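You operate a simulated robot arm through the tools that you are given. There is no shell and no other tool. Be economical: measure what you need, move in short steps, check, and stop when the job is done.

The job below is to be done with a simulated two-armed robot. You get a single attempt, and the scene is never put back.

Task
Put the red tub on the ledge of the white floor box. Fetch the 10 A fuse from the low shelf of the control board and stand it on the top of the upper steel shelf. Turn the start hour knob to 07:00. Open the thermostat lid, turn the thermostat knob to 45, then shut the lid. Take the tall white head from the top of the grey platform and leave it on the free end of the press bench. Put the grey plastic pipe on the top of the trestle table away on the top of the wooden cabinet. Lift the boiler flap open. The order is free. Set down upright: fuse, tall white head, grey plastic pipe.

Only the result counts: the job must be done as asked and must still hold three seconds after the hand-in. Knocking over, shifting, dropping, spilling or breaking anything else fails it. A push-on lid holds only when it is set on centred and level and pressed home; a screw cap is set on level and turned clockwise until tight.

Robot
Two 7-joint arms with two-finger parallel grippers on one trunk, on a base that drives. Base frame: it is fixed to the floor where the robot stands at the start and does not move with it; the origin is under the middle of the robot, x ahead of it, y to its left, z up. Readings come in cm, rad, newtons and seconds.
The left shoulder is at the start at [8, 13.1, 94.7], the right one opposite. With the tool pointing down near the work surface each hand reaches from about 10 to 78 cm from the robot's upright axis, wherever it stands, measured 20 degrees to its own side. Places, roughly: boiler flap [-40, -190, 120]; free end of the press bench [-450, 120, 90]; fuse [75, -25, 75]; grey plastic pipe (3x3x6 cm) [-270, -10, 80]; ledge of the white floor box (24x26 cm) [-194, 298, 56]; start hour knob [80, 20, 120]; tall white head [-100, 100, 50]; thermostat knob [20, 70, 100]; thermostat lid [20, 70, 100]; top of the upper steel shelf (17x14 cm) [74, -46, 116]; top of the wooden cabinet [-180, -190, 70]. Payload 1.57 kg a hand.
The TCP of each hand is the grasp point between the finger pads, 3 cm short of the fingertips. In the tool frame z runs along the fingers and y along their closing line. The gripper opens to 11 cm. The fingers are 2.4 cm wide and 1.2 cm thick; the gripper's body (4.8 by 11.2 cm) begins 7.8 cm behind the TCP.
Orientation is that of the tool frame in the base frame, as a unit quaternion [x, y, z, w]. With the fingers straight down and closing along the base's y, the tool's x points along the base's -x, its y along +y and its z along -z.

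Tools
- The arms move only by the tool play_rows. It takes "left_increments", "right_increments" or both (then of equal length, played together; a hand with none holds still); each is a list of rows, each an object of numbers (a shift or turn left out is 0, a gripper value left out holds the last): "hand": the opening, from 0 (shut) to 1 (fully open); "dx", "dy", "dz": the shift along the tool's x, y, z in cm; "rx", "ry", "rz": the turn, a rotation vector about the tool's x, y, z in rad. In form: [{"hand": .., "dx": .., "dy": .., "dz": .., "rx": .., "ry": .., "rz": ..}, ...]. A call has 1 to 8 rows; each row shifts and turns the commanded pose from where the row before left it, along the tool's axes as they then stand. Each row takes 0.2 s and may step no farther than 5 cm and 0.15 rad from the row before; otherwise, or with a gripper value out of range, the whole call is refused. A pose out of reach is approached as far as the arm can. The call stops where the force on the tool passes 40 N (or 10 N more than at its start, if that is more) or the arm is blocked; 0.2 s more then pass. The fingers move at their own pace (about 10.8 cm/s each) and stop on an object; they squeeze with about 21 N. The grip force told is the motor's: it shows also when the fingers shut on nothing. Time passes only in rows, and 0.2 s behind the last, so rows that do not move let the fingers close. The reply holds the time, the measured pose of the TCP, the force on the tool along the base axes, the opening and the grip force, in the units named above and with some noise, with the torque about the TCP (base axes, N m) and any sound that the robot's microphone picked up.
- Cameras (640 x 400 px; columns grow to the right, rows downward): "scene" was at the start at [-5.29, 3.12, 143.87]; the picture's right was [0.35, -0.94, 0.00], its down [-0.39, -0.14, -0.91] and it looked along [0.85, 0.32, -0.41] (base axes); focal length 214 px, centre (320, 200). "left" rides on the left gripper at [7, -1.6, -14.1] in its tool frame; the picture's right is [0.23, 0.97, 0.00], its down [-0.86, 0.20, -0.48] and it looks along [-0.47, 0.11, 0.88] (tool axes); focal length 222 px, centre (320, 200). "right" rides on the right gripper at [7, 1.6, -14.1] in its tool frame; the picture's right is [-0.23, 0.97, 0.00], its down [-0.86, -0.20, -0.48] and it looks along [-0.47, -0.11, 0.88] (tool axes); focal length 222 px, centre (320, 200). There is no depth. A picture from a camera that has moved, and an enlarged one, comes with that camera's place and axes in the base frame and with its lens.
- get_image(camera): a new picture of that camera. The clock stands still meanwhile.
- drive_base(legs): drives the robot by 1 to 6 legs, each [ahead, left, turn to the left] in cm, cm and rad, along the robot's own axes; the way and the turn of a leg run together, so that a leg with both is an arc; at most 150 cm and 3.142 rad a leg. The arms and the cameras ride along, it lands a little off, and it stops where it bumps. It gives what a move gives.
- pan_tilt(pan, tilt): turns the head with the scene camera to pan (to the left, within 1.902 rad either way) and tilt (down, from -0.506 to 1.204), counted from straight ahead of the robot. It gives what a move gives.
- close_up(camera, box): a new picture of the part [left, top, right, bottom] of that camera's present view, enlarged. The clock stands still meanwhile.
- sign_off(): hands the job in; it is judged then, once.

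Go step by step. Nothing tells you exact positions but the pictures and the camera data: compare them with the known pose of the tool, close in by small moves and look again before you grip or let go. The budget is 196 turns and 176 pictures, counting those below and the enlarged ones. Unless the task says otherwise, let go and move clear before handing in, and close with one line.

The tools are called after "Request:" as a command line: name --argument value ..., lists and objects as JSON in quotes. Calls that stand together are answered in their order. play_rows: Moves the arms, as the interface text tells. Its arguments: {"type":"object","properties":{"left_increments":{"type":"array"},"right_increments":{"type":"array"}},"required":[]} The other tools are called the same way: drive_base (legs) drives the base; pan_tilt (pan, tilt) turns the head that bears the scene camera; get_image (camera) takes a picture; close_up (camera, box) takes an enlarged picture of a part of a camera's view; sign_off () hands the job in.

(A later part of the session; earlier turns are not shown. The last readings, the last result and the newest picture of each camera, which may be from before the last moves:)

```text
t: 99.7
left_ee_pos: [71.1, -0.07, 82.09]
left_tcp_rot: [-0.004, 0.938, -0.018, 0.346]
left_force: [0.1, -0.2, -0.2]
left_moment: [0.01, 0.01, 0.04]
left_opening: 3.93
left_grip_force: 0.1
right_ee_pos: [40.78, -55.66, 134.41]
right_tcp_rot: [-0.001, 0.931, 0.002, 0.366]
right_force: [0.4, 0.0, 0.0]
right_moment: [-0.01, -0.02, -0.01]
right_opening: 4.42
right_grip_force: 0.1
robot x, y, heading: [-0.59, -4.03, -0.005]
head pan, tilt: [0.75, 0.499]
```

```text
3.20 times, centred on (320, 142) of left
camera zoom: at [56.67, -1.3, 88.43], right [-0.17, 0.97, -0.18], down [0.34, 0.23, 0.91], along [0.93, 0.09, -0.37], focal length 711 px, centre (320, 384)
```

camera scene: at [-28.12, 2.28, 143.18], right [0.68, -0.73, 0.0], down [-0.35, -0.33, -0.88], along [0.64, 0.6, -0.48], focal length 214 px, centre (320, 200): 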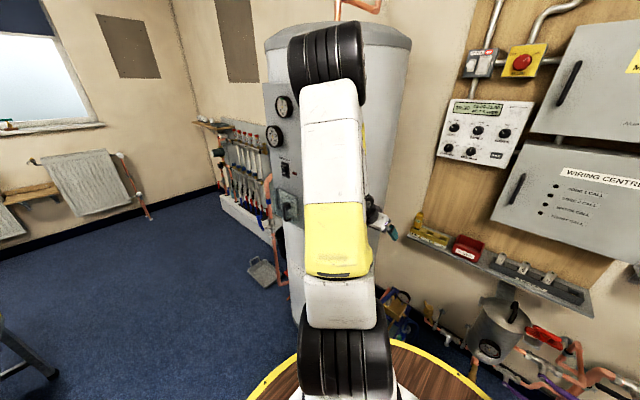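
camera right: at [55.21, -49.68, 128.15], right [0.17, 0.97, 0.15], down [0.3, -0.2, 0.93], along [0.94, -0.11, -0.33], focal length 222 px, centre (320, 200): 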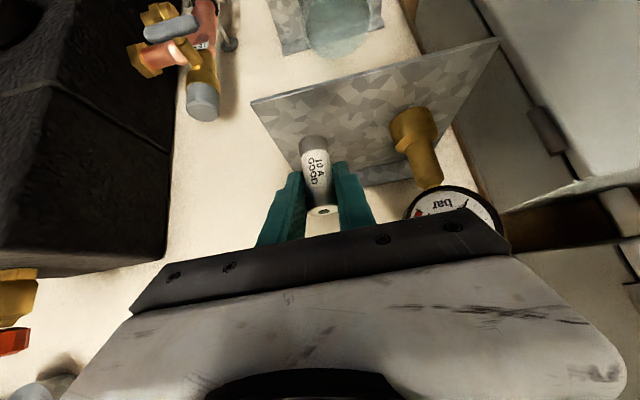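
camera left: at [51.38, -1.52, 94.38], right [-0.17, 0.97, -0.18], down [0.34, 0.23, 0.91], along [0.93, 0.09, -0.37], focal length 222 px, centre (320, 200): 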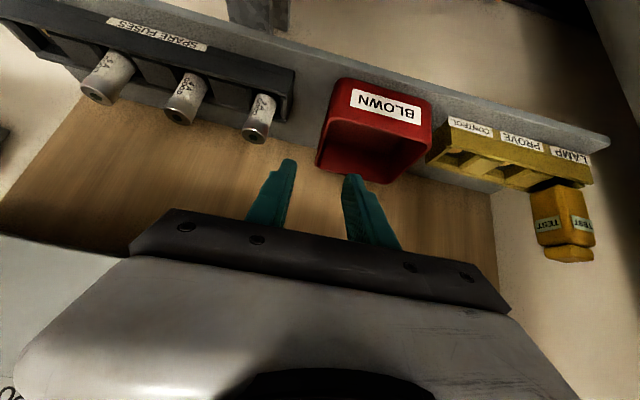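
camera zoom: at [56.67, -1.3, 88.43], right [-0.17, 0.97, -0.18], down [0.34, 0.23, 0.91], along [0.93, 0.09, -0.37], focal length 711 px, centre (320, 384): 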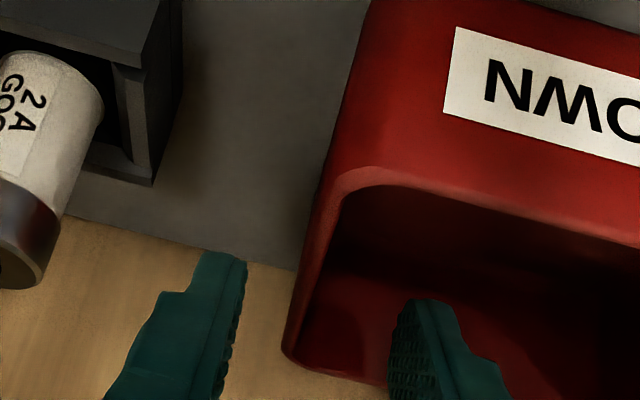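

Request:
play_rows --left_increments '[{"dz": 1.2}, {"dz": 1}, {"hand": 0.1}, {"hand": 0}, {}, {}]'

Request:
close_up --camera "left" --box '[220, 80, 420, 205]'

```text
t: 101.1
left_ee_pos: [72.6, -0.06, 80.41]
left_tcp_rot: [-0.004, 0.938, -0.018, 0.347]
left_force: [-3.1, 0.0, 4.3]
left_moment: [0.55, 0.21, 0.29]
left_opening: 0.42
left_grip_force: 21.2
right_ee_pos: [40.75, -55.69, 134.53]
right_tcp_rot: [-0.002, 0.931, 0.002, 0.365]
right_force: [0.9, 0.2, -0.4]
right_moment: [-0.01, 0.02, -0.02]
right_opening: 4.39
right_grip_force: 0.0
robot x, y, heading: [-0.63, -3.97, -0.002]
head pan, tilt: [0.75, 0.499]
```

```text
3.20 times, centred on (320, 142) of left
camera zoom: at [58.03, -1.33, 86.72], right [-0.17, 0.97, -0.18], down [0.34, 0.23, 0.91], along [0.93, 0.09, -0.37], focal length 711 px, centre (320, 384)
```

zoom: 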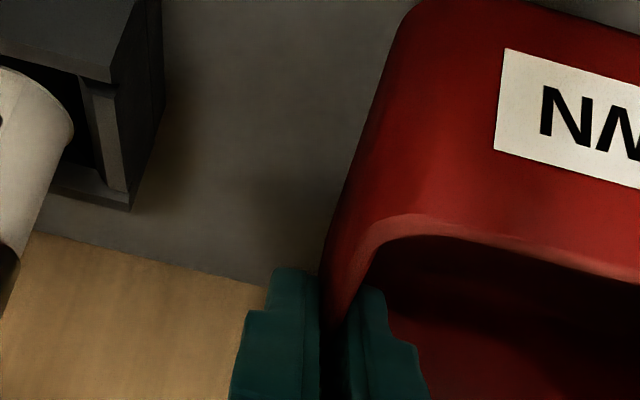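

Request:
play_rows --left_increments '[{"dx": -0.65, "dz": -0.76}, {"dx": -1.3, "dz": -1.5}, {"dx": -2.6, "dz": -3}, {"dx": 3.8, "dz": -3.2}, {"dx": 3.8, "dz": -3.2}, {"dx": 3.8, "dz": -3.2}, {"dx": 1, "dz": -1}, {}]'

Request:
get_image --camera "left"

```text
t: 102.9
left_ee_pos: [56.21, 0.22, 87.39]
left_tcp_rot: [-0.004, 0.937, -0.018, 0.348]
left_force: [-1.3, 1.0, -0.5]
left_moment: [-0.12, 0.0, -0.01]
left_opening: 0.36
left_grip_force: 20.7
right_ee_pos: [40.83, -55.73, 134.49]
right_tcp_rot: [-0.002, 0.931, 0.002, 0.366]
right_force: [-0.2, -0.1, -0.1]
right_moment: [0.0, -0.04, 0.0]
right_opening: 4.39
right_grip_force: 0.0
robot x, y, heading: [-0.66, -3.86, 0.001]
head pan, tilt: [0.75, 0.499]
```

```text
72 pictures are left
camera left: at [41.69, -1.06, 93.57], right [-0.17, 0.97, -0.18], down [0.34, 0.23, 0.91], along [0.93, 0.09, -0.37], focal length 222 px, centre (320, 200)
```

left: 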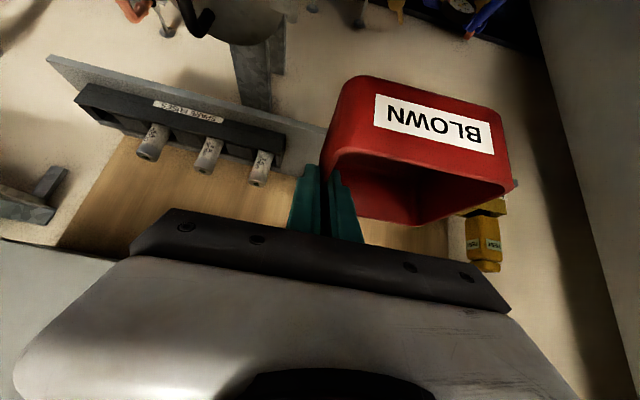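

Tub is held firmly. Tuck the right hand in, back off, turn left and drive toward the white floor box.

Request:
play_rows --right_increments '[{"dy": 5}, {"dy": 5}, {"dy": 5}, {"dy": 4}]'

Request:
drive_base --legs '[[-47, 0, 0], [0, 0, 1.5708], [140, 0, 0], [45, 0, 0]]'

Request:
pan_tilt --pan 0.7 --tilt 0.45

Request:
get_image --camera "scene"

```text
t: 103.9
left_ee_pos: [56.3, 0.13, 87.28]
left_tcp_rot: [-0.004, 0.938, -0.019, 0.347]
left_force: [-0.1, -0.3, -1.3]
left_moment: [-0.09, -0.02, 0.02]
left_opening: 0.34
left_grip_force: 20.8
right_ee_pos: [40.64, -36.86, 134.4]
right_tcp_rot: [-0.001, 0.931, 0.002, 0.365]
right_force: [0.6, -1.2, -0.4]
right_moment: [0.04, 0.01, 0.01]
right_opening: 4.42
right_grip_force: 0.0
robot x, y, heading: [-0.4, -3.84, -0.004]
head pan, tilt: [0.75, 0.499]
```

```text
t: 119.4
left_ee_pos: [-46.22, 238.99, 87.26]
left_tcp_rot: [-0.66, 0.666, 0.23, 0.261]
left_force: [-0.4, -0.1, -2.8]
left_moment: [0.04, -0.07, -0.02]
left_opening: 0.36
left_grip_force: 21.3
right_ee_pos: [-9.54, 222.75, 134.41]
right_tcp_rot: [-0.653, 0.663, 0.258, 0.26]
right_force: [-0.3, -0.7, 0.7]
right_moment: [-0.01, -0.01, -0.02]
right_opening: 4.4
right_grip_force: 0.0
robot x, y, heading: [-43.28, 182.12, 1.549]
head pan, tilt: [0.75, 0.499]
```

```text
t: 120.0
left_ee_pos: [-46.37, 239.06, 87.21]
left_tcp_rot: [-0.66, 0.666, 0.23, 0.26]
left_force: [0.2, -0.5, -1.1]
left_moment: [-0.02, -0.07, 0.02]
left_opening: 0.4
left_grip_force: 20.5
right_ee_pos: [-9.48, 222.65, 134.23]
right_tcp_rot: [-0.653, 0.664, 0.257, 0.26]
right_force: [0.6, 0.1, -0.3]
right_moment: [0.02, 0.02, 0.01]
right_opening: 4.39
right_grip_force: 0.1
robot x, y, heading: [-42.93, 182.4, 1.551]
head pan, tilt: [0.7, 0.45]
```

```text
71 pictures are left
camera scene: at [-49.34, 175.16, 143.63], right [0.78, 0.63, 0.0], down [0.27, -0.34, -0.9], along [-0.57, 0.7, -0.44], focal length 214 px, centre (320, 200)
```

scene: 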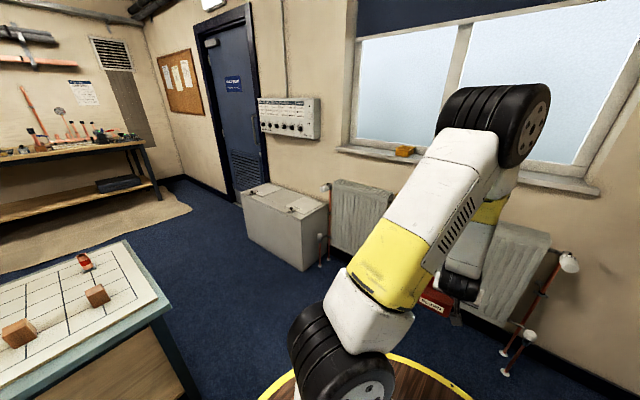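

Request:
close_up --camera "scene" --box '[220, 160, 360, 280]'

```text
3.33 times, centred on (290, 220) of scene
camera zoom: at [-49.34, 175.16, 143.63], right [0.78, 0.63, 0.0], down [0.27, -0.34, -0.9], along [-0.57, 0.7, -0.44], focal length 715 px, centre (420, 133)
```

zoom: 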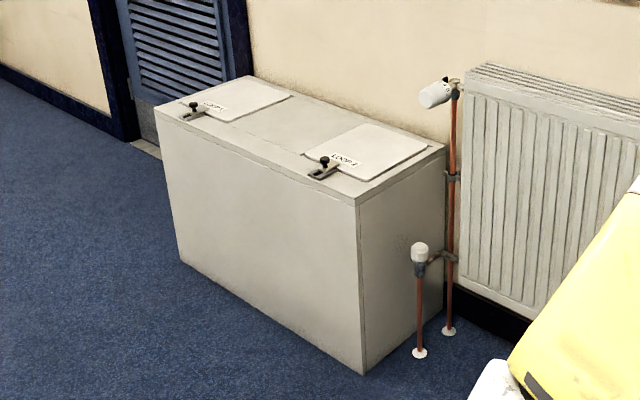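

The ledge is the free top between the two lids, centred about [-194, 295, 56]; box front at y≈278. Drive alongside to put the tub in front of it.

Request:
drive_base --legs '[[40, 0, 0.02], [0, 140, 0]]'

Request:
get_image --camera "left"

Request:
pan_tilt --pan 0.1 --tilt 0.75

Request:
get_image --camera "scene"

```text
t: 129.3
left_ee_pos: [-192.69, 278.08, 87.28]
left_tcp_rot: [0.671, -0.656, -0.234, -0.256]
left_force: [-0.3, -0.7, -0.4]
left_moment: [0.02, -0.1, 0.0]
left_opening: 0.36
left_grip_force: 21.2
right_ee_pos: [-155.57, 263.08, 134.31]
right_tcp_rot: [0.664, -0.653, -0.262, -0.255]
right_force: [1.1, -0.4, -0.5]
right_moment: [0.03, -0.01, 0.01]
right_opening: 4.42
right_grip_force: 0.0
robot x, y, heading: [-187.9, 221.11, 1.581]
head pan, tilt: [0.7, 0.45]
```

```text
69 pictures are left
camera left: at [-191.36, 263.62, 93.56], right [-0.97, -0.18, -0.18], down [-0.24, 0.34, 0.91], along [-0.1, 0.92, -0.37], focal length 222 px, centre (320, 200)
```

left: 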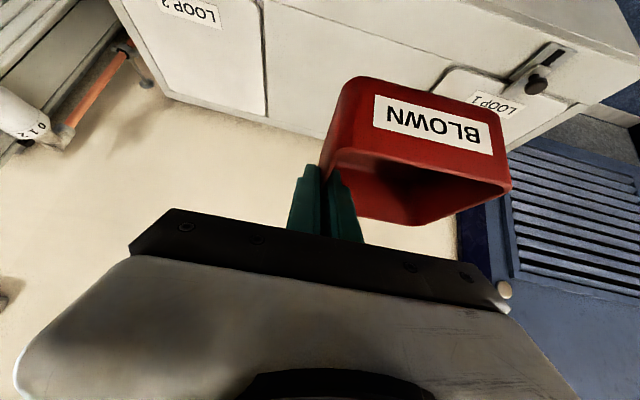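

```text
t: 130.3
left_ee_pos: [-192.91, 278.02, 87.38]
left_tcp_rot: [0.67, -0.656, -0.234, -0.257]
left_force: [-0.7, -0.1, -2.1]
left_moment: [0.0, -0.09, -0.01]
left_opening: 0.35
left_grip_force: 20.4
right_ee_pos: [-155.53, 262.94, 134.34]
right_tcp_rot: [0.664, -0.652, -0.262, -0.255]
right_force: [-0.6, -0.1, 0.7]
right_moment: [0.02, 0.01, -0.01]
right_opening: 4.4
right_grip_force: 0.0
robot x, y, heading: [-187.65, 221.48, 1.581]
head pan, tilt: [0.099, 0.75]
```

```text
68 pictures are left
camera scene: at [-188.71, 215.42, 140.99], right [0.99, 0.11, 0.0], down [0.08, -0.68, -0.73], along [-0.08, 0.73, -0.68], focal length 214 px, centre (320, 200)
```

scene: 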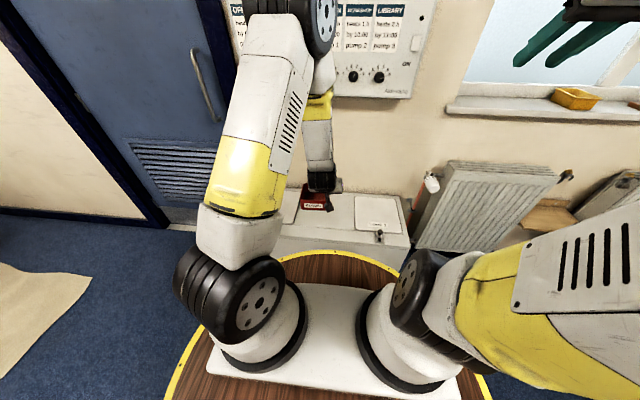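

Request:
drive_base --legs '[[10, -3, 0]]'

Request:
play_rows --left_increments '[{"dx": -2.7, "dz": 2.3}, {"dx": -2.7, "dz": 2.3}, {"dx": 3.2, "dz": 3.8}, {"dx": 3.2, "dz": 3.8}, {"dx": 3.2, "dz": 3.8}, {"dx": 2.6, "dz": 3.0}, {}]'

Request:
get_image --camera "left"

Request:
close_up --camera "scene" --box '[240, 150, 420, 260]'

```text
t: 131.5
left_ee_pos: [-189.98, 288.05, 87.25]
left_tcp_rot: [0.67, -0.655, -0.234, -0.257]
left_force: [-0.3, 0.2, -2.0]
left_moment: [0.03, -0.09, 0.01]
left_opening: 0.38
left_grip_force: 21.3
right_ee_pos: [-152.59, 273.04, 134.53]
right_tcp_rot: [0.664, -0.653, -0.262, -0.255]
right_force: [0.4, -0.8, 0.3]
right_moment: [0.0, 0.01, 0.0]
right_opening: 4.42
right_grip_force: 0.0
robot x, y, heading: [-185.09, 231.38, 1.581]
head pan, tilt: [0.099, 0.75]
```

```text
t: 133.1
left_ee_pos: [-189.05, 295.31, 68.41]
left_tcp_rot: [0.67, -0.656, -0.234, -0.258]
left_force: [0.0, 0.6, -0.9]
left_moment: [0.0, -0.11, -0.01]
left_opening: 0.38
left_grip_force: 20.4
right_ee_pos: [-152.68, 273.1, 134.41]
right_tcp_rot: [0.664, -0.653, -0.261, -0.255]
right_force: [-0.4, -0.1, 0.3]
right_moment: [-0.01, -0.04, -0.02]
right_opening: 4.38
right_grip_force: 0.0
robot x, y, heading: [-184.97, 231.17, 1.58]
head pan, tilt: [0.099, 0.75]
```

```text
67 pictures are left
camera left: at [-187.51, 280.81, 74.53], right [-0.97, -0.18, -0.18], down [-0.24, 0.34, 0.91], along [-0.1, 0.92, -0.37], focal length 222 px, centre (320, 200)
```

left: 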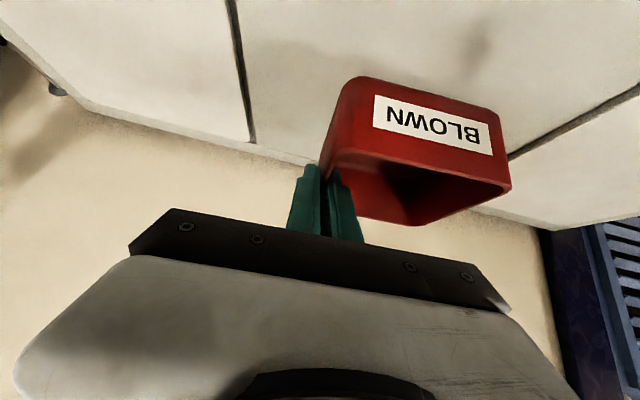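

```text
3.56 times, centred on (330, 205) of scene
camera zoom: at [-185.81, 225.45, 140.99], right [0.99, 0.11, 0.0], down [0.08, -0.68, -0.73], along [-0.08, 0.73, -0.68], focal length 763 px, centre (284, 182)
```

zoom: 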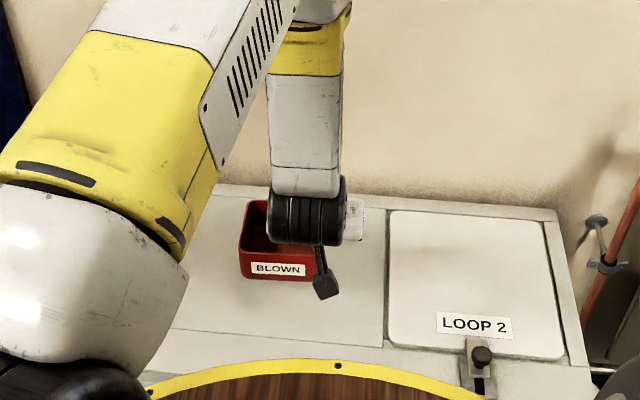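

Request:
play_rows --left_increments '[{"dx": 0.6, "dz": 2.8}, {"dx": 1.95, "dz": 2.3}, {"dx": 0.26, "dz": 0.3}, {"dx": 0.26, "dz": 0.3}, {"dx": 0.2, "dz": 0.23}, {}]'

Request:
get_image --camera "left"

```text
t: 134.5
left_ee_pos: [-188.94, 296.87, 61.84]
left_tcp_rot: [0.67, -0.655, -0.235, -0.258]
left_force: [3.4, 0.4, 5.4]
left_moment: [0.09, 0.49, -0.03]
left_opening: 0.41
left_grip_force: 21.1
right_ee_pos: [-152.6, 273.02, 134.39]
right_tcp_rot: [0.664, -0.652, -0.262, -0.255]
right_force: [0.4, 0.6, -0.2]
right_moment: [-0.02, 0.02, 0.0]
right_opening: 4.38
right_grip_force: 0.1
robot x, y, heading: [-185.17, 231.5, 1.583]
head pan, tilt: [0.099, 0.75]
```

```text
65 pictures are left
camera left: at [-187.48, 282.39, 68.11], right [-0.97, -0.18, -0.18], down [-0.24, 0.33, 0.91], along [-0.1, 0.93, -0.37], focal length 222 px, centre (320, 200)
```

left: 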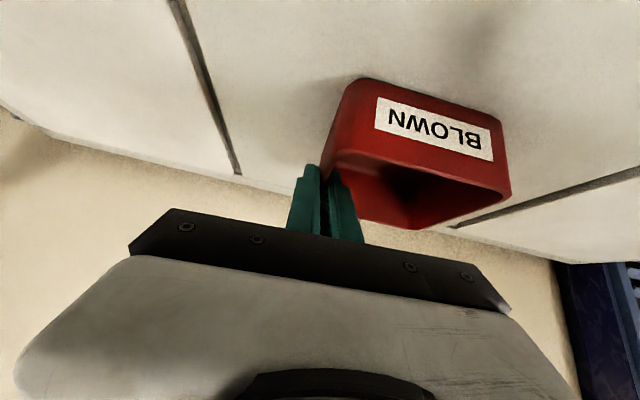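

Contact made with the ledge. Release and withdraw along the fingers.

Request:
play_rows --left_increments '[{"hand": 0.15}, {"hand": 0.25}, {}, {"dz": -2}, {"dz": -4}, {"dz": -5}, {"dz": -5}, {"dz": -5}]'

Request:
get_image --camera "left"

```text
t: 136.3
left_ee_pos: [-189.57, 282.86, 77.45]
left_tcp_rot: [0.671, -0.656, -0.234, -0.255]
left_force: [0.6, -0.4, 0.4]
left_moment: [0.0, 0.01, -0.01]
left_opening: 2.75
left_grip_force: 0.0
right_ee_pos: [-152.61, 273.06, 134.28]
right_tcp_rot: [0.663, -0.652, -0.262, -0.256]
right_force: [-0.6, 0.1, -0.4]
right_moment: [0.0, 0.03, -0.02]
right_opening: 4.41
right_grip_force: 0.1
robot x, y, heading: [-185.28, 231.57, 1.581]
head pan, tilt: [0.099, 0.75]
```

```text
64 pictures are left
camera left: at [-188.17, 268.39, 83.83], right [-0.97, -0.18, -0.18], down [-0.24, 0.34, 0.91], along [-0.1, 0.92, -0.37], focal length 222 px, centre (320, 200)
```

left: 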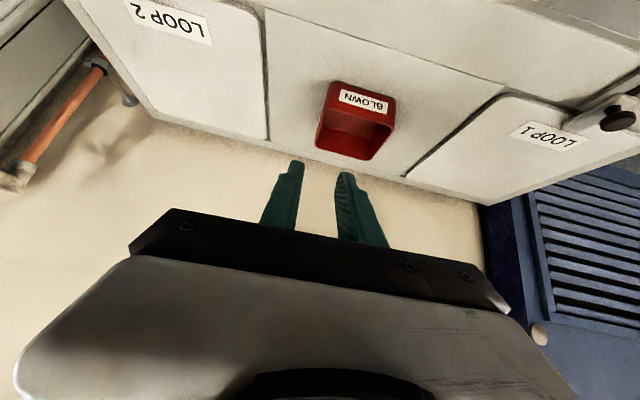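

The tub sits on the ledge. Next the tall white head: raise the left hand and drive round to the east side of the grey platform, facing −x.

Request:
play_rows --left_increments '[{"dx": -3.2, "dz": -3.8}, {"dx": -3.2, "dz": -3.8}, {"dx": -3.2, "dz": -3.8}, {"dx": -3.2, "dz": -3.8}]'

Request:
drive_base --legs '[[-10, 0, 0], [0, -145, 0], [0, 0, 1.56], [0, 105, 0]]'

Request:
pan_tilt --pan 0.2 --tilt 0.8

Request:
get_image --camera "scene"

Request:
get_image --camera "left"

```text
t: 137.3
left_ee_pos: [-190.33, 282.87, 97.82]
left_tcp_rot: [0.67, -0.656, -0.233, -0.257]
left_force: [0.2, 0.1, -0.1]
left_moment: [-0.04, -0.01, -0.01]
left_opening: 2.73
left_grip_force: 0.2
right_ee_pos: [-152.58, 273.19, 134.37]
right_tcp_rot: [0.664, -0.652, -0.262, -0.255]
right_force: [-0.4, 0.0, 0.1]
right_moment: [0.01, 0.01, 0.02]
right_opening: 4.38
right_grip_force: 0.1
robot x, y, heading: [-184.99, 231.65, 1.584]
head pan, tilt: [0.099, 0.75]
```

```text
t: 154.0
left_ee_pos: [-92.14, 109.53, 97.6]
left_tcp_rot: [0.938, 0.021, -0.347, -0.011]
left_force: [-1.2, 0.1, -0.4]
left_moment: [0.0, -0.04, -0.03]
left_opening: 2.75
left_grip_force: 0.1
right_ee_pos: [-83.16, 147.44, 134.22]
right_tcp_rot: [0.931, 0.018, -0.366, 0.009]
right_force: [-0.8, -0.4, 0.8]
right_moment: [0.01, -0.03, -0.03]
right_opening: 4.42
right_grip_force: 0.1
robot x, y, heading: [-40.8, 115.99, -3.107]
head pan, tilt: [0.099, 0.75]
```

```text
t: 154.7
left_ee_pos: [-92.2, 109.61, 97.69]
left_tcp_rot: [0.937, 0.021, -0.348, -0.011]
left_force: [0.6, -0.3, 0.5]
left_moment: [0.01, 0.0, -0.01]
left_opening: 2.74
left_grip_force: 0.1
right_ee_pos: [-83.14, 147.48, 134.36]
right_tcp_rot: [0.931, 0.019, -0.365, 0.009]
right_force: [0.2, 0.4, -0.7]
right_moment: [0.02, 0.04, -0.03]
right_opening: 4.4
right_grip_force: 0.0
robot x, y, heading: [-40.83, 115.81, -3.105]
head pan, tilt: [0.201, 0.799]
```

```text
63 pictures are left
camera scene: at [-34.49, 114.48, 140.59], right [-0.23, 0.97, 0.0], down [0.7, 0.17, -0.7], along [-0.68, -0.16, -0.72], focal length 214 px, centre (320, 200)
```

scene: 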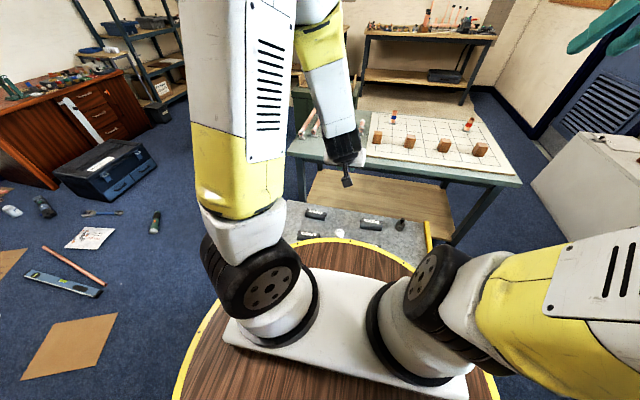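

```text
62 pictures are left
camera left: at [-77.73, 111.42, 103.93], right [0.2, -0.96, -0.18], down [-0.33, -0.24, 0.91], along [-0.92, -0.12, -0.37], focal length 222 px, centre (320, 200)
```

left: 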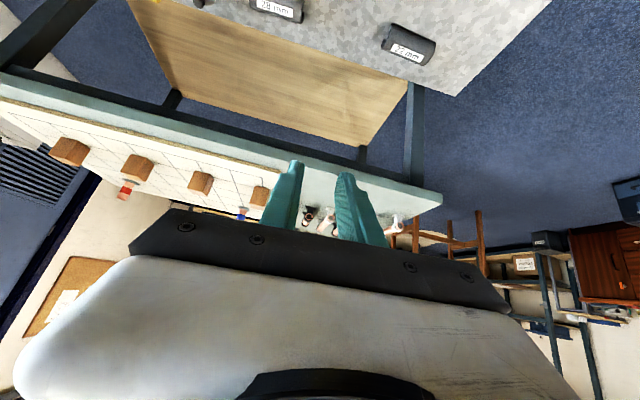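

Request:
close_up --camera "scene" --box '[280, 190, 440, 270]'

```text
4.00 times, centred on (360, 230) of scene
camera zoom: at [-34.49, 114.48, 140.59], right [-0.23, 0.97, 0.0], down [0.7, 0.17, -0.7], along [-0.68, -0.16, -0.72], focal length 858 px, centre (160, 80)
```

zoom: 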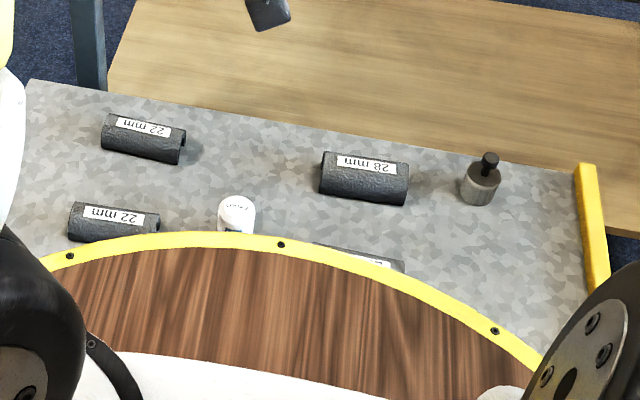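

The white head stands at about [-94, 110] on the platform. Turn the left hand to point down and look.

Request:
play_rows --left_increments '[{"ry": 0.15, "hand": 0.7}, {"ry": 0.15}, {"ry": 0.15}, {"ry": 0.15}, {"ry": 0.109}, {"dz": 5}, {"dz": 5}, {}]'

Request:
get_image --camera "left"

```text
t: 156.5
left_ee_pos: [-92.17, 110.01, 87.66]
left_tcp_rot: [1.0, 0.015, 0.0, -0.02]
left_force: [0.3, -0.7, 0.1]
left_moment: [0.01, 0.0, -0.03]
left_opening: 7.72
left_grip_force: 0.1
right_ee_pos: [-83.22, 147.6, 134.27]
right_tcp_rot: [0.931, 0.018, -0.366, 0.009]
right_force: [-0.3, -0.4, -0.5]
right_moment: [-0.02, -0.01, 0.0]
right_opening: 4.41
right_grip_force: 0.2
robot x, y, heading: [-40.72, 116.09, -3.104]
head pan, tilt: [0.201, 0.799]
```

```text
60 pictures are left
camera left: at [-85.27, 111.45, 101.86], right [0.26, -0.97, -0.04], down [-0.85, -0.24, 0.47], along [-0.46, -0.09, -0.88], focal length 222 px, centre (320, 200)
```

left: 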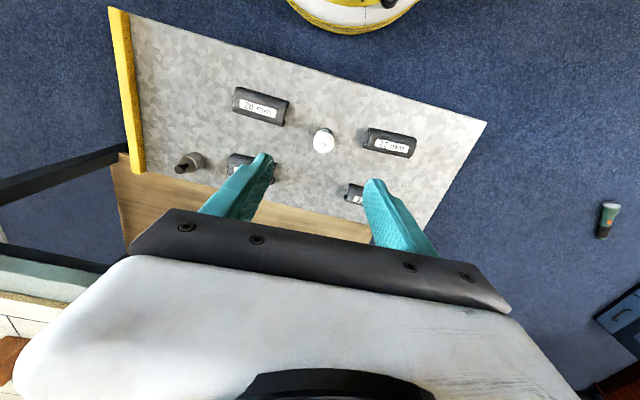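

Request:
play_rows --left_increments '[{"dx": -3.7, "dy": 0.3, "hand": 0.6}, {"dz": 5}, {"dz": 5}, {"dz": 5}, {"dz": 4}, {}]'

Request:
get_image --camera "left"

```text
t: 157.9
left_ee_pos: [-95.95, 110.12, 68.71]
left_tcp_rot: [1.0, 0.015, 0.0, -0.02]
left_force: [-0.1, 0.0, -0.8]
left_moment: [0.0, 0.02, -0.03]
left_opening: 6.59
left_grip_force: 0.0
right_ee_pos: [-83.18, 147.61, 134.34]
right_tcp_rot: [0.931, 0.018, -0.365, 0.008]
right_force: [0.0, -0.4, 0.6]
right_moment: [-0.01, -0.01, -0.02]
right_opening: 4.39
right_grip_force: 0.0
robot x, y, heading: [-40.9, 115.87, -3.109]
head pan, tilt: [0.201, 0.799]
```

```text
59 pictures are left
camera left: at [-89.06, 111.52, 82.88], right [0.26, -0.97, -0.04], down [-0.85, -0.24, 0.47], along [-0.46, -0.09, -0.88], focal length 222 px, centre (320, 200)
```

left: 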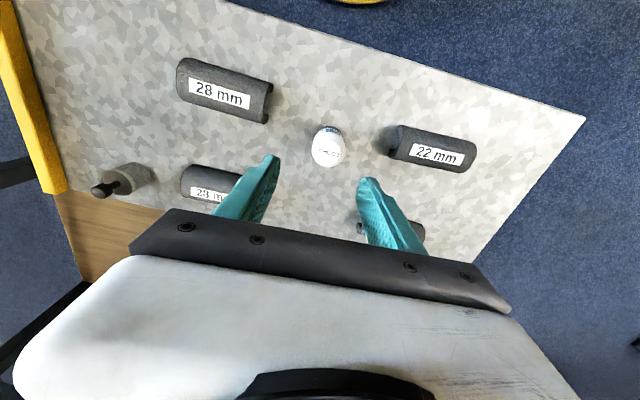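

Request:
play_rows --left_increments '[{"dx": -1.0, "dy": 0.3, "dz": 3}, {"dz": 4}, {"dz": 2.5}, {}]'

Request:
get_image --camera "left"

```text
t: 158.9
left_ee_pos: [-96.88, 110.52, 59.17]
left_tcp_rot: [1.0, 0.014, 0.0, -0.02]
left_force: [0.5, -0.1, -0.3]
left_moment: [0.01, 0.0, 0.0]
left_opening: 6.6
left_grip_force: 0.1
right_ee_pos: [-83.3, 147.47, 134.32]
right_tcp_rot: [0.93, 0.018, -0.366, 0.009]
right_force: [0.1, 1.0, -0.4]
right_moment: [0.01, 0.0, 0.01]
right_opening: 4.38
right_grip_force: 0.0
robot x, y, heading: [-40.43, 116.31, -3.106]
head pan, tilt: [0.201, 0.799]
```

```text
58 pictures are left
camera left: at [-89.99, 111.77, 73.34], right [0.26, -0.97, -0.04], down [-0.85, -0.24, 0.47], along [-0.46, -0.09, -0.88], focal length 222 px, centre (320, 200)
```

left: 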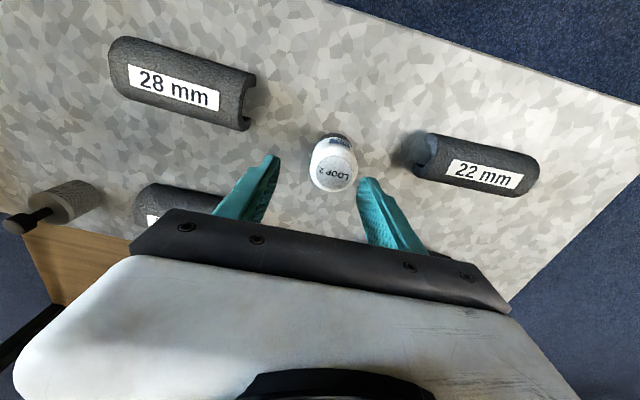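

Request:
play_rows --left_increments '[{"dy": 1.2}, {"dz": 3}, {"dz": 2}, {}]'

Request:
close_up --camera "left" --box '[220, 110, 420, 235]'

```text
t: 159.9
left_ee_pos: [-96.92, 109.34, 54.34]
left_tcp_rot: [1.0, 0.015, 0.0, -0.019]
left_force: [-0.4, -0.1, 0.5]
left_moment: [0.03, -0.01, -0.02]
left_opening: 6.6
left_grip_force: 0.0
right_ee_pos: [-83.16, 147.45, 134.31]
right_tcp_rot: [0.93, 0.018, -0.366, 0.008]
right_force: [-0.8, 0.4, -1.1]
right_moment: [0.0, -0.01, -0.01]
right_opening: 4.41
right_grip_force: 0.1
robot x, y, heading: [-40.82, 116.09, -3.106]
head pan, tilt: [0.201, 0.799]
```

```text
3.20 times, centred on (320, 172) of left
camera zoom: at [-89.96, 110.7, 68.55], right [0.26, -0.97, -0.04], down [-0.85, -0.24, 0.47], along [-0.46, -0.09, -0.88], focal length 711 px, centre (320, 288)
```

zoom: 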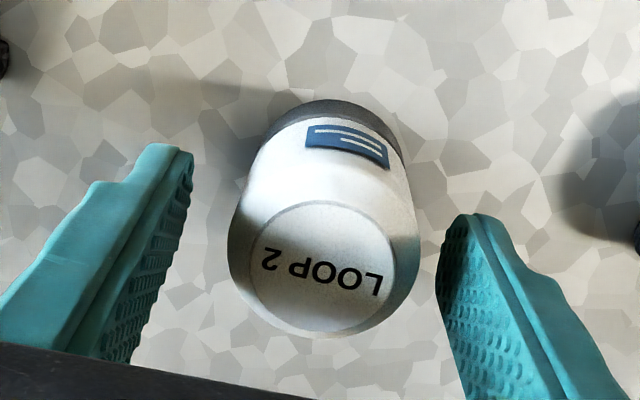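

Request:
play_rows --left_increments '[{"dz": 1.3}, {"dz": 1}, {"hand": 0.4}, {"hand": 0.2}, {}, {}]'

Request:
close_up --camera "left" --box '[220, 110, 420, 235]'

```text
t: 161.3
left_ee_pos: [-96.94, 109.46, 52.0]
left_tcp_rot: [1.0, 0.015, 0.0, -0.02]
left_force: [-0.7, -1.6, 1.0]
left_moment: [-0.1, 0.02, 0.0]
left_opening: 4.45
left_grip_force: 20.9
right_ee_pos: [-83.19, 147.5, 134.38]
right_tcp_rot: [0.931, 0.019, -0.365, 0.01]
right_force: [0.0, 0.1, -0.7]
right_moment: [0.05, -0.03, 0.0]
right_opening: 4.42
right_grip_force: 0.0
robot x, y, heading: [-40.61, 115.87, -3.107]
head pan, tilt: [0.201, 0.799]
```

```text
3.20 times, centred on (320, 172) of left
camera zoom: at [-89.99, 110.79, 66.2], right [0.26, -0.97, -0.04], down [-0.85, -0.24, 0.47], along [-0.46, -0.09, -0.88], focal length 711 px, centre (320, 288)
```

zoom: 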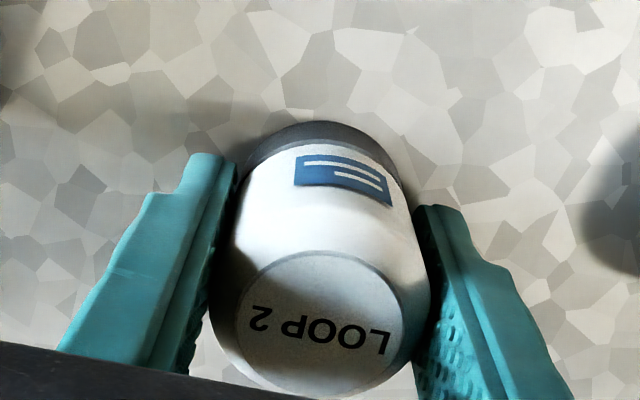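

Gripped. Lift it high for travel.

Request:
play_rows --left_increments '[{"dz": -1.5}, {"dz": -5}, {"dz": -5}, {"dz": -5}, {"dz": -5}, {"dz": -5}, {"dz": -5}, {"dz": -5}]'

Request:
play_rows --left_increments '[{"dz": -5}, {"dz": -5}, {"dz": -5}, {"dz": -3}, {}]'

Request:
get_image --camera "left"

Request:
pan_tilt --pan -0.35 --tilt 0.35

Request:
get_image --camera "scene"

```text
t: 163.1
left_ee_pos: [-97.02, 108.03, 88.41]
left_tcp_rot: [1.0, 0.015, 0.001, -0.019]
left_force: [-0.1, -0.1, -2.4]
left_moment: [0.02, -0.04, 0.0]
left_opening: 4.48
left_grip_force: 21.1
right_ee_pos: [-83.31, 147.63, 134.42]
right_tcp_rot: [0.93, 0.017, -0.366, 0.007]
right_force: [-1.1, 0.2, -0.7]
right_moment: [-0.01, 0.0, 0.0]
right_opening: 4.4
right_grip_force: 0.0
robot x, y, heading: [-40.43, 116.09, -3.109]
head pan, tilt: [0.201, 0.799]
```

```text
t: 164.3
left_ee_pos: [-96.79, 107.25, 106.34]
left_tcp_rot: [1.0, 0.015, 0.0, -0.019]
left_force: [-0.2, -0.4, -2.1]
left_moment: [0.02, 0.02, 0.0]
left_opening: 4.45
left_grip_force: 20.9
right_ee_pos: [-83.23, 147.5, 134.45]
right_tcp_rot: [0.931, 0.018, -0.366, 0.008]
right_force: [0.1, 0.6, -0.4]
right_moment: [0.0, 0.0, -0.01]
right_opening: 4.38
right_grip_force: 0.0
robot x, y, heading: [-40.94, 115.8, -3.112]
head pan, tilt: [0.201, 0.799]
```

```text
55 pictures are left
camera left: at [-89.86, 108.58, 120.51], right [0.26, -0.97, -0.04], down [-0.85, -0.24, 0.47], along [-0.46, -0.09, -0.88], focal length 222 px, centre (320, 200)
```

left: 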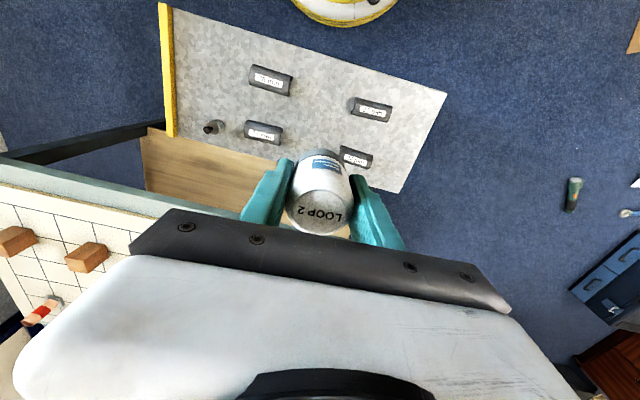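

```text
t: 165.3
left_ee_pos: [-96.71, 107.32, 106.24]
left_tcp_rot: [1.0, 0.015, 0.0, -0.019]
left_force: [0.2, -0.1, -0.8]
left_moment: [0.0, 0.03, -0.03]
left_opening: 4.48
left_grip_force: 20.9
right_ee_pos: [-83.46, 147.58, 133.94]
right_tcp_rot: [0.932, 0.018, -0.361, 0.011]
right_force: [-0.7, 0.1, 0.4]
right_moment: [-0.01, 0.02, 0.01]
right_opening: 4.38
right_grip_force: 0.1
robot x, y, heading: [-40.64, 115.86, -3.109]
head pan, tilt: [-0.351, 0.351]
```

```text
54 pictures are left
camera scene: at [-35.47, 119.5, 144.97], right [0.34, 0.94, 0.0], down [0.28, -0.1, -0.95], along [-0.9, 0.32, -0.3], focal length 214 px, centre (320, 200)
```

scene: 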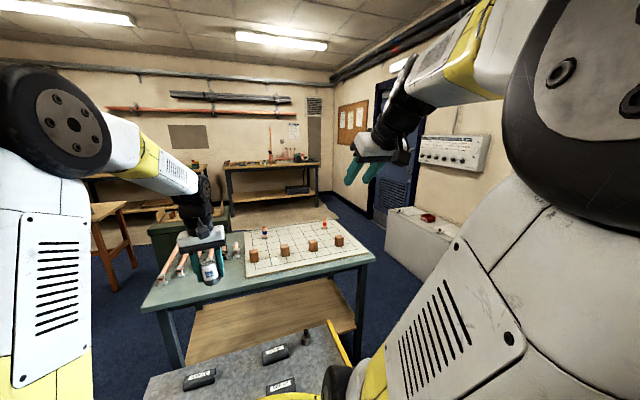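

The head is held upright. The press bench is the far bench with its free end near [-450, 120]. Drive around the table's north side, then west.

Request:
drive_base --legs '[[0, 112, -0.033]]'

```text
t: 170.8
left_ee_pos: [-95.37, 0.58, 106.19]
left_tcp_rot: [1.0, -0.004, 0.0, -0.019]
left_force: [0.3, -0.6, -0.8]
left_moment: [0.02, 0.0, 0.03]
left_opening: 4.45
left_grip_force: 20.9
right_ee_pos: [-80.39, 40.37, 134.25]
right_tcp_rot: [0.931, 0.001, -0.364, 0.002]
right_force: [0.1, 0.3, 0.6]
right_moment: [0.0, -0.03, -0.01]
right_opening: 4.4
right_grip_force: 0.0
robot x, y, heading: [-39.15, 7.15, 3.138]
head pan, tilt: [-0.351, 0.351]
```

I went the wrong way (left is −y here), with no bump. Go back north past the table, then west.

Request:
drive_base --legs '[[0, -140, 0], [0, -80, 0], [130, 0, 0], [120, 0, 0]]'

Request:
pan_tilt --pan 0.2 --tilt 0.4

Request:
get_image --camera "scene"

```text
t: 193.6
left_ee_pos: [-345.69, 220.93, 106.31]
left_tcp_rot: [1.0, 0.0, -0.001, -0.019]
left_force: [0.2, 0.1, -1.1]
left_moment: [0.04, 0.0, -0.01]
left_opening: 4.46
left_grip_force: 20.8
right_ee_pos: [-330.92, 260.51, 134.21]
right_tcp_rot: [0.932, 0.004, -0.363, 0.004]
right_force: [0.3, -0.1, -0.1]
right_moment: [-0.01, 0.02, -0.01]
right_opening: 4.39
right_grip_force: 0.0
robot x, y, heading: [-289.14, 227.74, -3.138]
head pan, tilt: [-0.351, 0.351]
```

```text
t: 194.6
left_ee_pos: [-345.66, 220.8, 106.26]
left_tcp_rot: [1.0, -0.001, 0.0, -0.019]
left_force: [-0.4, 0.0, -1.2]
left_moment: [0.02, 0.0, 0.0]
left_opening: 4.46
left_grip_force: 21.3
right_ee_pos: [-331.04, 260.69, 134.08]
right_tcp_rot: [0.932, 0.004, -0.362, 0.005]
right_force: [0.2, 0.4, -0.4]
right_moment: [-0.01, 0.02, 0.0]
right_opening: 4.41
right_grip_force: 0.1
robot x, y, heading: [-289.39, 227.59, -3.139]
head pan, tilt: [0.201, 0.4]
```

```text
53 pictures are left
camera scene: at [-283.96, 231.26, 144.9], right [0.38, 0.93, 0.0], down [0.29, -0.12, -0.95], along [-0.88, 0.36, -0.31], focal length 214 px, centre (320, 200)
```

scene: 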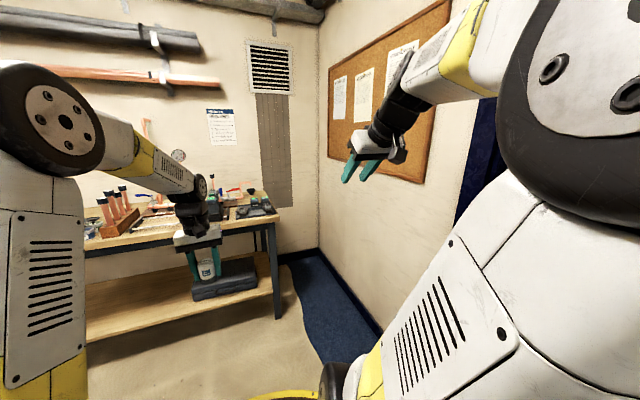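

Request:
pan_tilt --pan 0.85 --tilt 0.4

Request:
get_image --camera "scene"

```text
t: 195.6
left_ee_pos: [-345.67, 220.78, 106.22]
left_tcp_rot: [1.0, -0.001, 0.0, -0.02]
left_force: [-0.4, -0.2, -0.9]
left_moment: [0.01, -0.02, -0.03]
left_opening: 4.48
left_grip_force: 21.0
right_ee_pos: [-331.07, 260.65, 133.96]
right_tcp_rot: [0.932, 0.004, -0.362, 0.005]
right_force: [-0.4, 0.4, -1.1]
right_moment: [-0.04, -0.01, -0.04]
right_opening: 4.41
right_grip_force: 0.1
robot x, y, heading: [-289.4, 227.63, -3.143]
head pan, tilt: [0.85, 0.4]
```

```text
52 pictures are left
camera scene: at [-283.96, 231.25, 144.9], right [0.37, 0.93, 0.0], down [0.29, -0.12, -0.95], along [-0.88, 0.36, -0.31], focal length 214 px, centre (320, 200)
```

scene: 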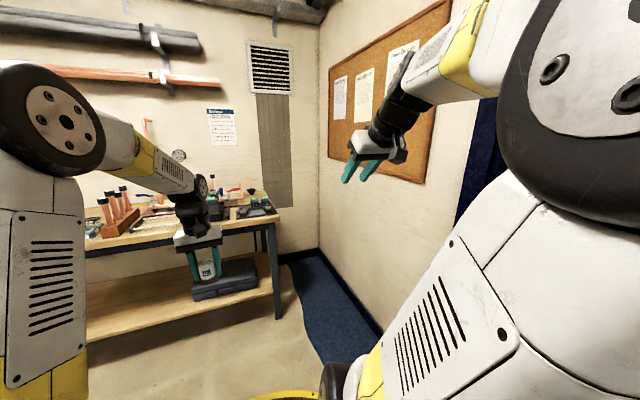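

The head camera seems jammed, likely against the right arm. Move the right hand outward and forward a bit, then try again.

Request:
play_rows --right_increments '[{"dy": -4}, {"dy": -4}, {"dy": -4}, {"dx": -2, "dz": 3}, {}]'

Request:
pan_tilt --pan 0.8 --tilt 0.42

Request:
get_image --camera "scene"

```text
t: 196.8
left_ee_pos: [-345.72, 220.81, 106.34]
left_tcp_rot: [1.0, 0.0, 0.0, -0.019]
left_force: [0.9, -0.1, -1.7]
left_moment: [-0.01, 0.01, 0.02]
left_opening: 4.48
left_grip_force: 20.8
right_ee_pos: [-334.64, 272.63, 133.51]
right_tcp_rot: [0.931, 0.004, -0.365, 0.004]
right_force: [-0.2, -0.4, -0.5]
right_moment: [0.0, 0.0, 0.03]
right_opening: 4.4
right_grip_force: 0.1
robot x, y, heading: [-289.47, 227.78, -3.14]
head pan, tilt: [0.85, 0.4]
```

```text
t: 197.4
left_ee_pos: [-345.63, 220.79, 106.21]
left_tcp_rot: [1.0, 0.0, 0.0, -0.019]
left_force: [0.6, 0.3, -1.3]
left_moment: [0.03, 0.02, 0.01]
left_opening: 4.45
left_grip_force: 21.0
right_ee_pos: [-334.82, 272.64, 133.46]
right_tcp_rot: [0.932, 0.003, -0.363, 0.003]
right_force: [0.5, -1.2, -0.2]
right_moment: [0.02, -0.01, -0.01]
right_opening: 4.39
right_grip_force: 0.0
robot x, y, heading: [-289.33, 227.85, -3.131]
head pan, tilt: [0.799, 0.421]
```

```text
51 pictures are left
camera scene: at [-281.72, 221.11, 143.9], right [-0.72, 0.69, 0.0], down [0.28, 0.29, -0.91], along [-0.63, -0.66, -0.41], focal length 214 px, centre (320, 200)
```

scene: 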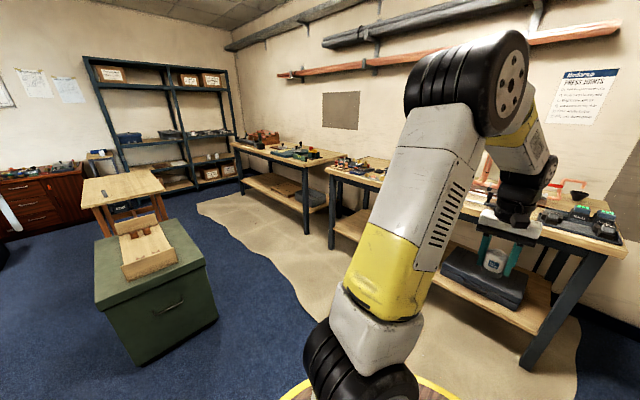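

Request:
close_up --camera "scene" --box '[220, 110, 420, 220]'

```text
3.20 times, centred on (320, 165) of scene
camera zoom: at [-281.72, 221.11, 143.9], right [-0.72, 0.69, 0.0], down [0.28, 0.29, -0.91], along [-0.63, -0.66, -0.41], focal length 686 px, centre (320, 312)
```

zoom: 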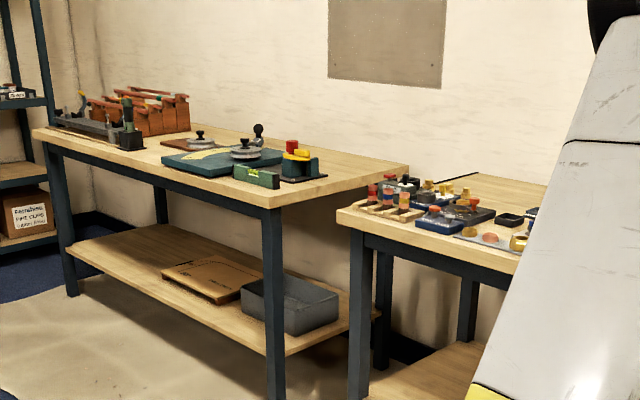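

The press bench is the right-hand one, with y from ~88 northward. Raise the head higher, drive closer and look for its free end.

Request:
play_rows --left_increments '[{"dz": -5}, {"dz": -5}]'

Request:
drive_base --legs '[[66, 0, 0], [0, 85, 0]]'

Request:
pan_tilt --pan -0.1 --tilt 0.55

Request:
get_image --camera "scene"

Request:
get_image --camera "left"

```text
t: 198.0
left_ee_pos: [-345.82, 220.03, 116.29]
left_tcp_rot: [1.0, -0.001, 0.001, -0.018]
left_force: [-0.7, -0.1, -0.6]
left_moment: [-0.03, -0.01, -0.01]
left_opening: 4.47
left_grip_force: 21.4
right_ee_pos: [-334.81, 272.72, 133.38]
right_tcp_rot: [0.932, 0.004, -0.363, 0.004]
right_force: [0.6, -0.1, 0.9]
right_moment: [0.0, 0.0, 0.03]
right_opening: 4.4
right_grip_force: 0.1
robot x, y, heading: [-289.4, 227.46, -3.137]
head pan, tilt: [0.799, 0.421]
```

```text
t: 205.8
left_ee_pos: [-411.39, 135.91, 116.25]
left_tcp_rot: [1.0, -0.003, 0.001, -0.02]
left_force: [0.4, 0.2, -1.3]
left_moment: [0.0, -0.02, -0.02]
left_opening: 4.45
left_grip_force: 20.6
right_ee_pos: [-400.13, 188.55, 133.51]
right_tcp_rot: [0.932, 0.001, -0.363, 0.002]
right_force: [-0.5, -0.1, -0.2]
right_moment: [-0.01, 0.05, -0.01]
right_opening: 4.39
right_grip_force: 0.1
robot x, y, heading: [-355.15, 143.3, 3.14]
head pan, tilt: [0.799, 0.421]
```

```text
t: 207.0
left_ee_pos: [-411.27, 135.82, 116.25]
left_tcp_rot: [1.0, -0.002, 0.0, -0.019]
left_force: [-1.1, 0.0, -1.4]
left_moment: [0.01, -0.01, 0.0]
left_opening: 4.47
left_grip_force: 21.0
right_ee_pos: [-400.09, 188.42, 133.48]
right_tcp_rot: [0.932, 0.001, -0.363, 0.003]
right_force: [0.0, -0.4, 0.5]
right_moment: [-0.03, 0.02, 0.0]
right_opening: 4.38
right_grip_force: 0.0
robot x, y, heading: [-354.83, 142.79, 3.138]
head pan, tilt: [-0.099, 0.55]
```

```text
49 pictures are left
camera scene: at [-349.82, 144.1, 142.73], right [0.1, 0.99, 0.0], down [0.52, -0.05, -0.85], along [-0.85, 0.08, -0.52], focal length 214 px, centre (320, 200)
```

scene: 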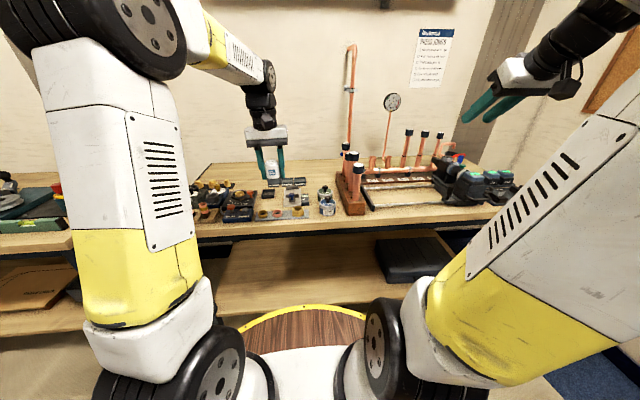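

```text
48 pictures are left
camera left: at [-404.43, 136.98, 130.49], right [0.22, -0.97, -0.04], down [-0.86, -0.21, 0.47], along [-0.47, -0.07, -0.88], focal length 222 px, centre (320, 200)
```

left: 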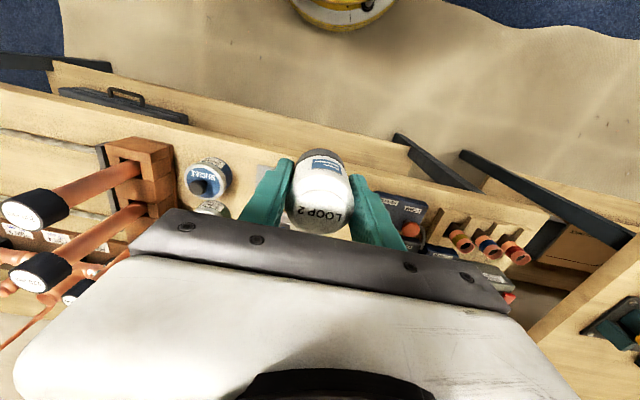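

Request:
close_up --camera "scene" --box '[180, 140, 360, 230]'

```text
3.56 times, centred on (270, 185) of scene
camera zoom: at [-349.82, 144.1, 142.73], right [0.1, 0.99, 0.0], down [0.52, -0.05, -0.85], along [-0.85, 0.08, -0.52], focal length 763 px, centre (498, 253)
```

zoom: 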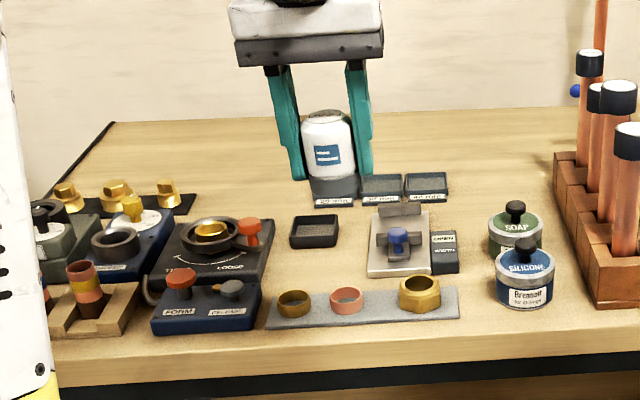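

The bare bench top lies behind the fittings around [-460, 115]. Drive closer.

Request:
drive_base --legs '[[26, 5, 0]]'

Request:
play_rows --left_increments '[{"dx": -4, "dy": 3}, {"dx": -4, "dy": 3}, {"dx": -4, "dy": 3}, {"dx": -4, "dy": 3}, {"dy": 2}, {}]'

Request:
get_image --camera "left"

Request:
close_up --camera "scene" --box '[160, 140, 340, 260]'

```text
t: 208.9
left_ee_pos: [-437.7, 130.75, 116.24]
left_tcp_rot: [1.0, 0.0, 0.0, -0.019]
left_force: [-0.3, 0.3, -1.5]
left_moment: [0.02, -0.02, 0.0]
left_opening: 4.46
left_grip_force: 21.1
right_ee_pos: [-426.62, 183.36, 133.31]
right_tcp_rot: [0.931, 0.003, -0.364, 0.004]
right_force: [1.4, -0.2, -0.6]
right_moment: [-0.02, 0.0, 0.01]
right_opening: 4.4
right_grip_force: 0.1
robot x, y, heading: [-381.4, 138.26, -3.143]
head pan, tilt: [-0.099, 0.55]
```

```text
t: 210.3
left_ee_pos: [-453.78, 116.69, 115.67]
left_tcp_rot: [1.0, -0.001, 0.001, -0.019]
left_force: [-0.9, -0.3, -1.2]
left_moment: [-0.01, 0.02, 0.02]
left_opening: 4.46
left_grip_force: 20.5
right_ee_pos: [-426.67, 183.36, 133.43]
right_tcp_rot: [0.931, 0.003, -0.364, 0.004]
right_force: [-0.3, 0.7, -0.1]
right_moment: [-0.02, 0.03, 0.0]
right_opening: 4.4
right_grip_force: 0.1
robot x, y, heading: [-381.25, 138.4, -3.136]
head pan, tilt: [-0.099, 0.55]
```

```text
46 pictures are left
camera left: at [-446.85, 117.72, 129.9], right [0.22, -0.97, -0.04], down [-0.86, -0.21, 0.47], along [-0.47, -0.07, -0.88], focal length 222 px, centre (320, 200)
```

left: 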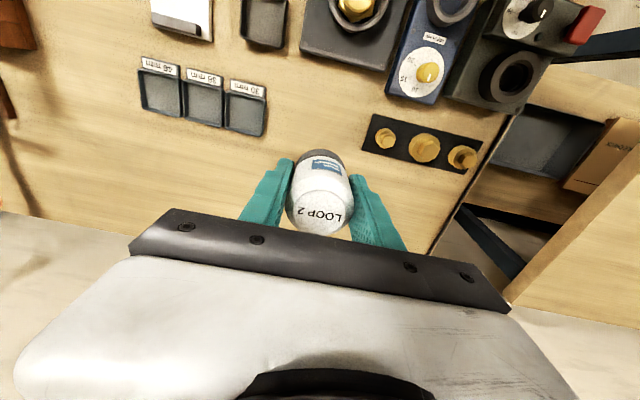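

```text
3.33 times, centred on (250, 200) of scene
camera zoom: at [-376.18, 139.17, 142.73], right [0.1, 1.0, 0.0], down [0.52, -0.05, -0.85], along [-0.85, 0.08, -0.52], focal length 715 px, centre (553, 200)
```

zoom: 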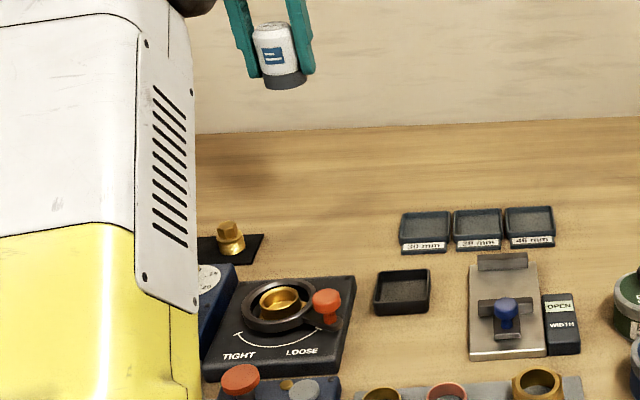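

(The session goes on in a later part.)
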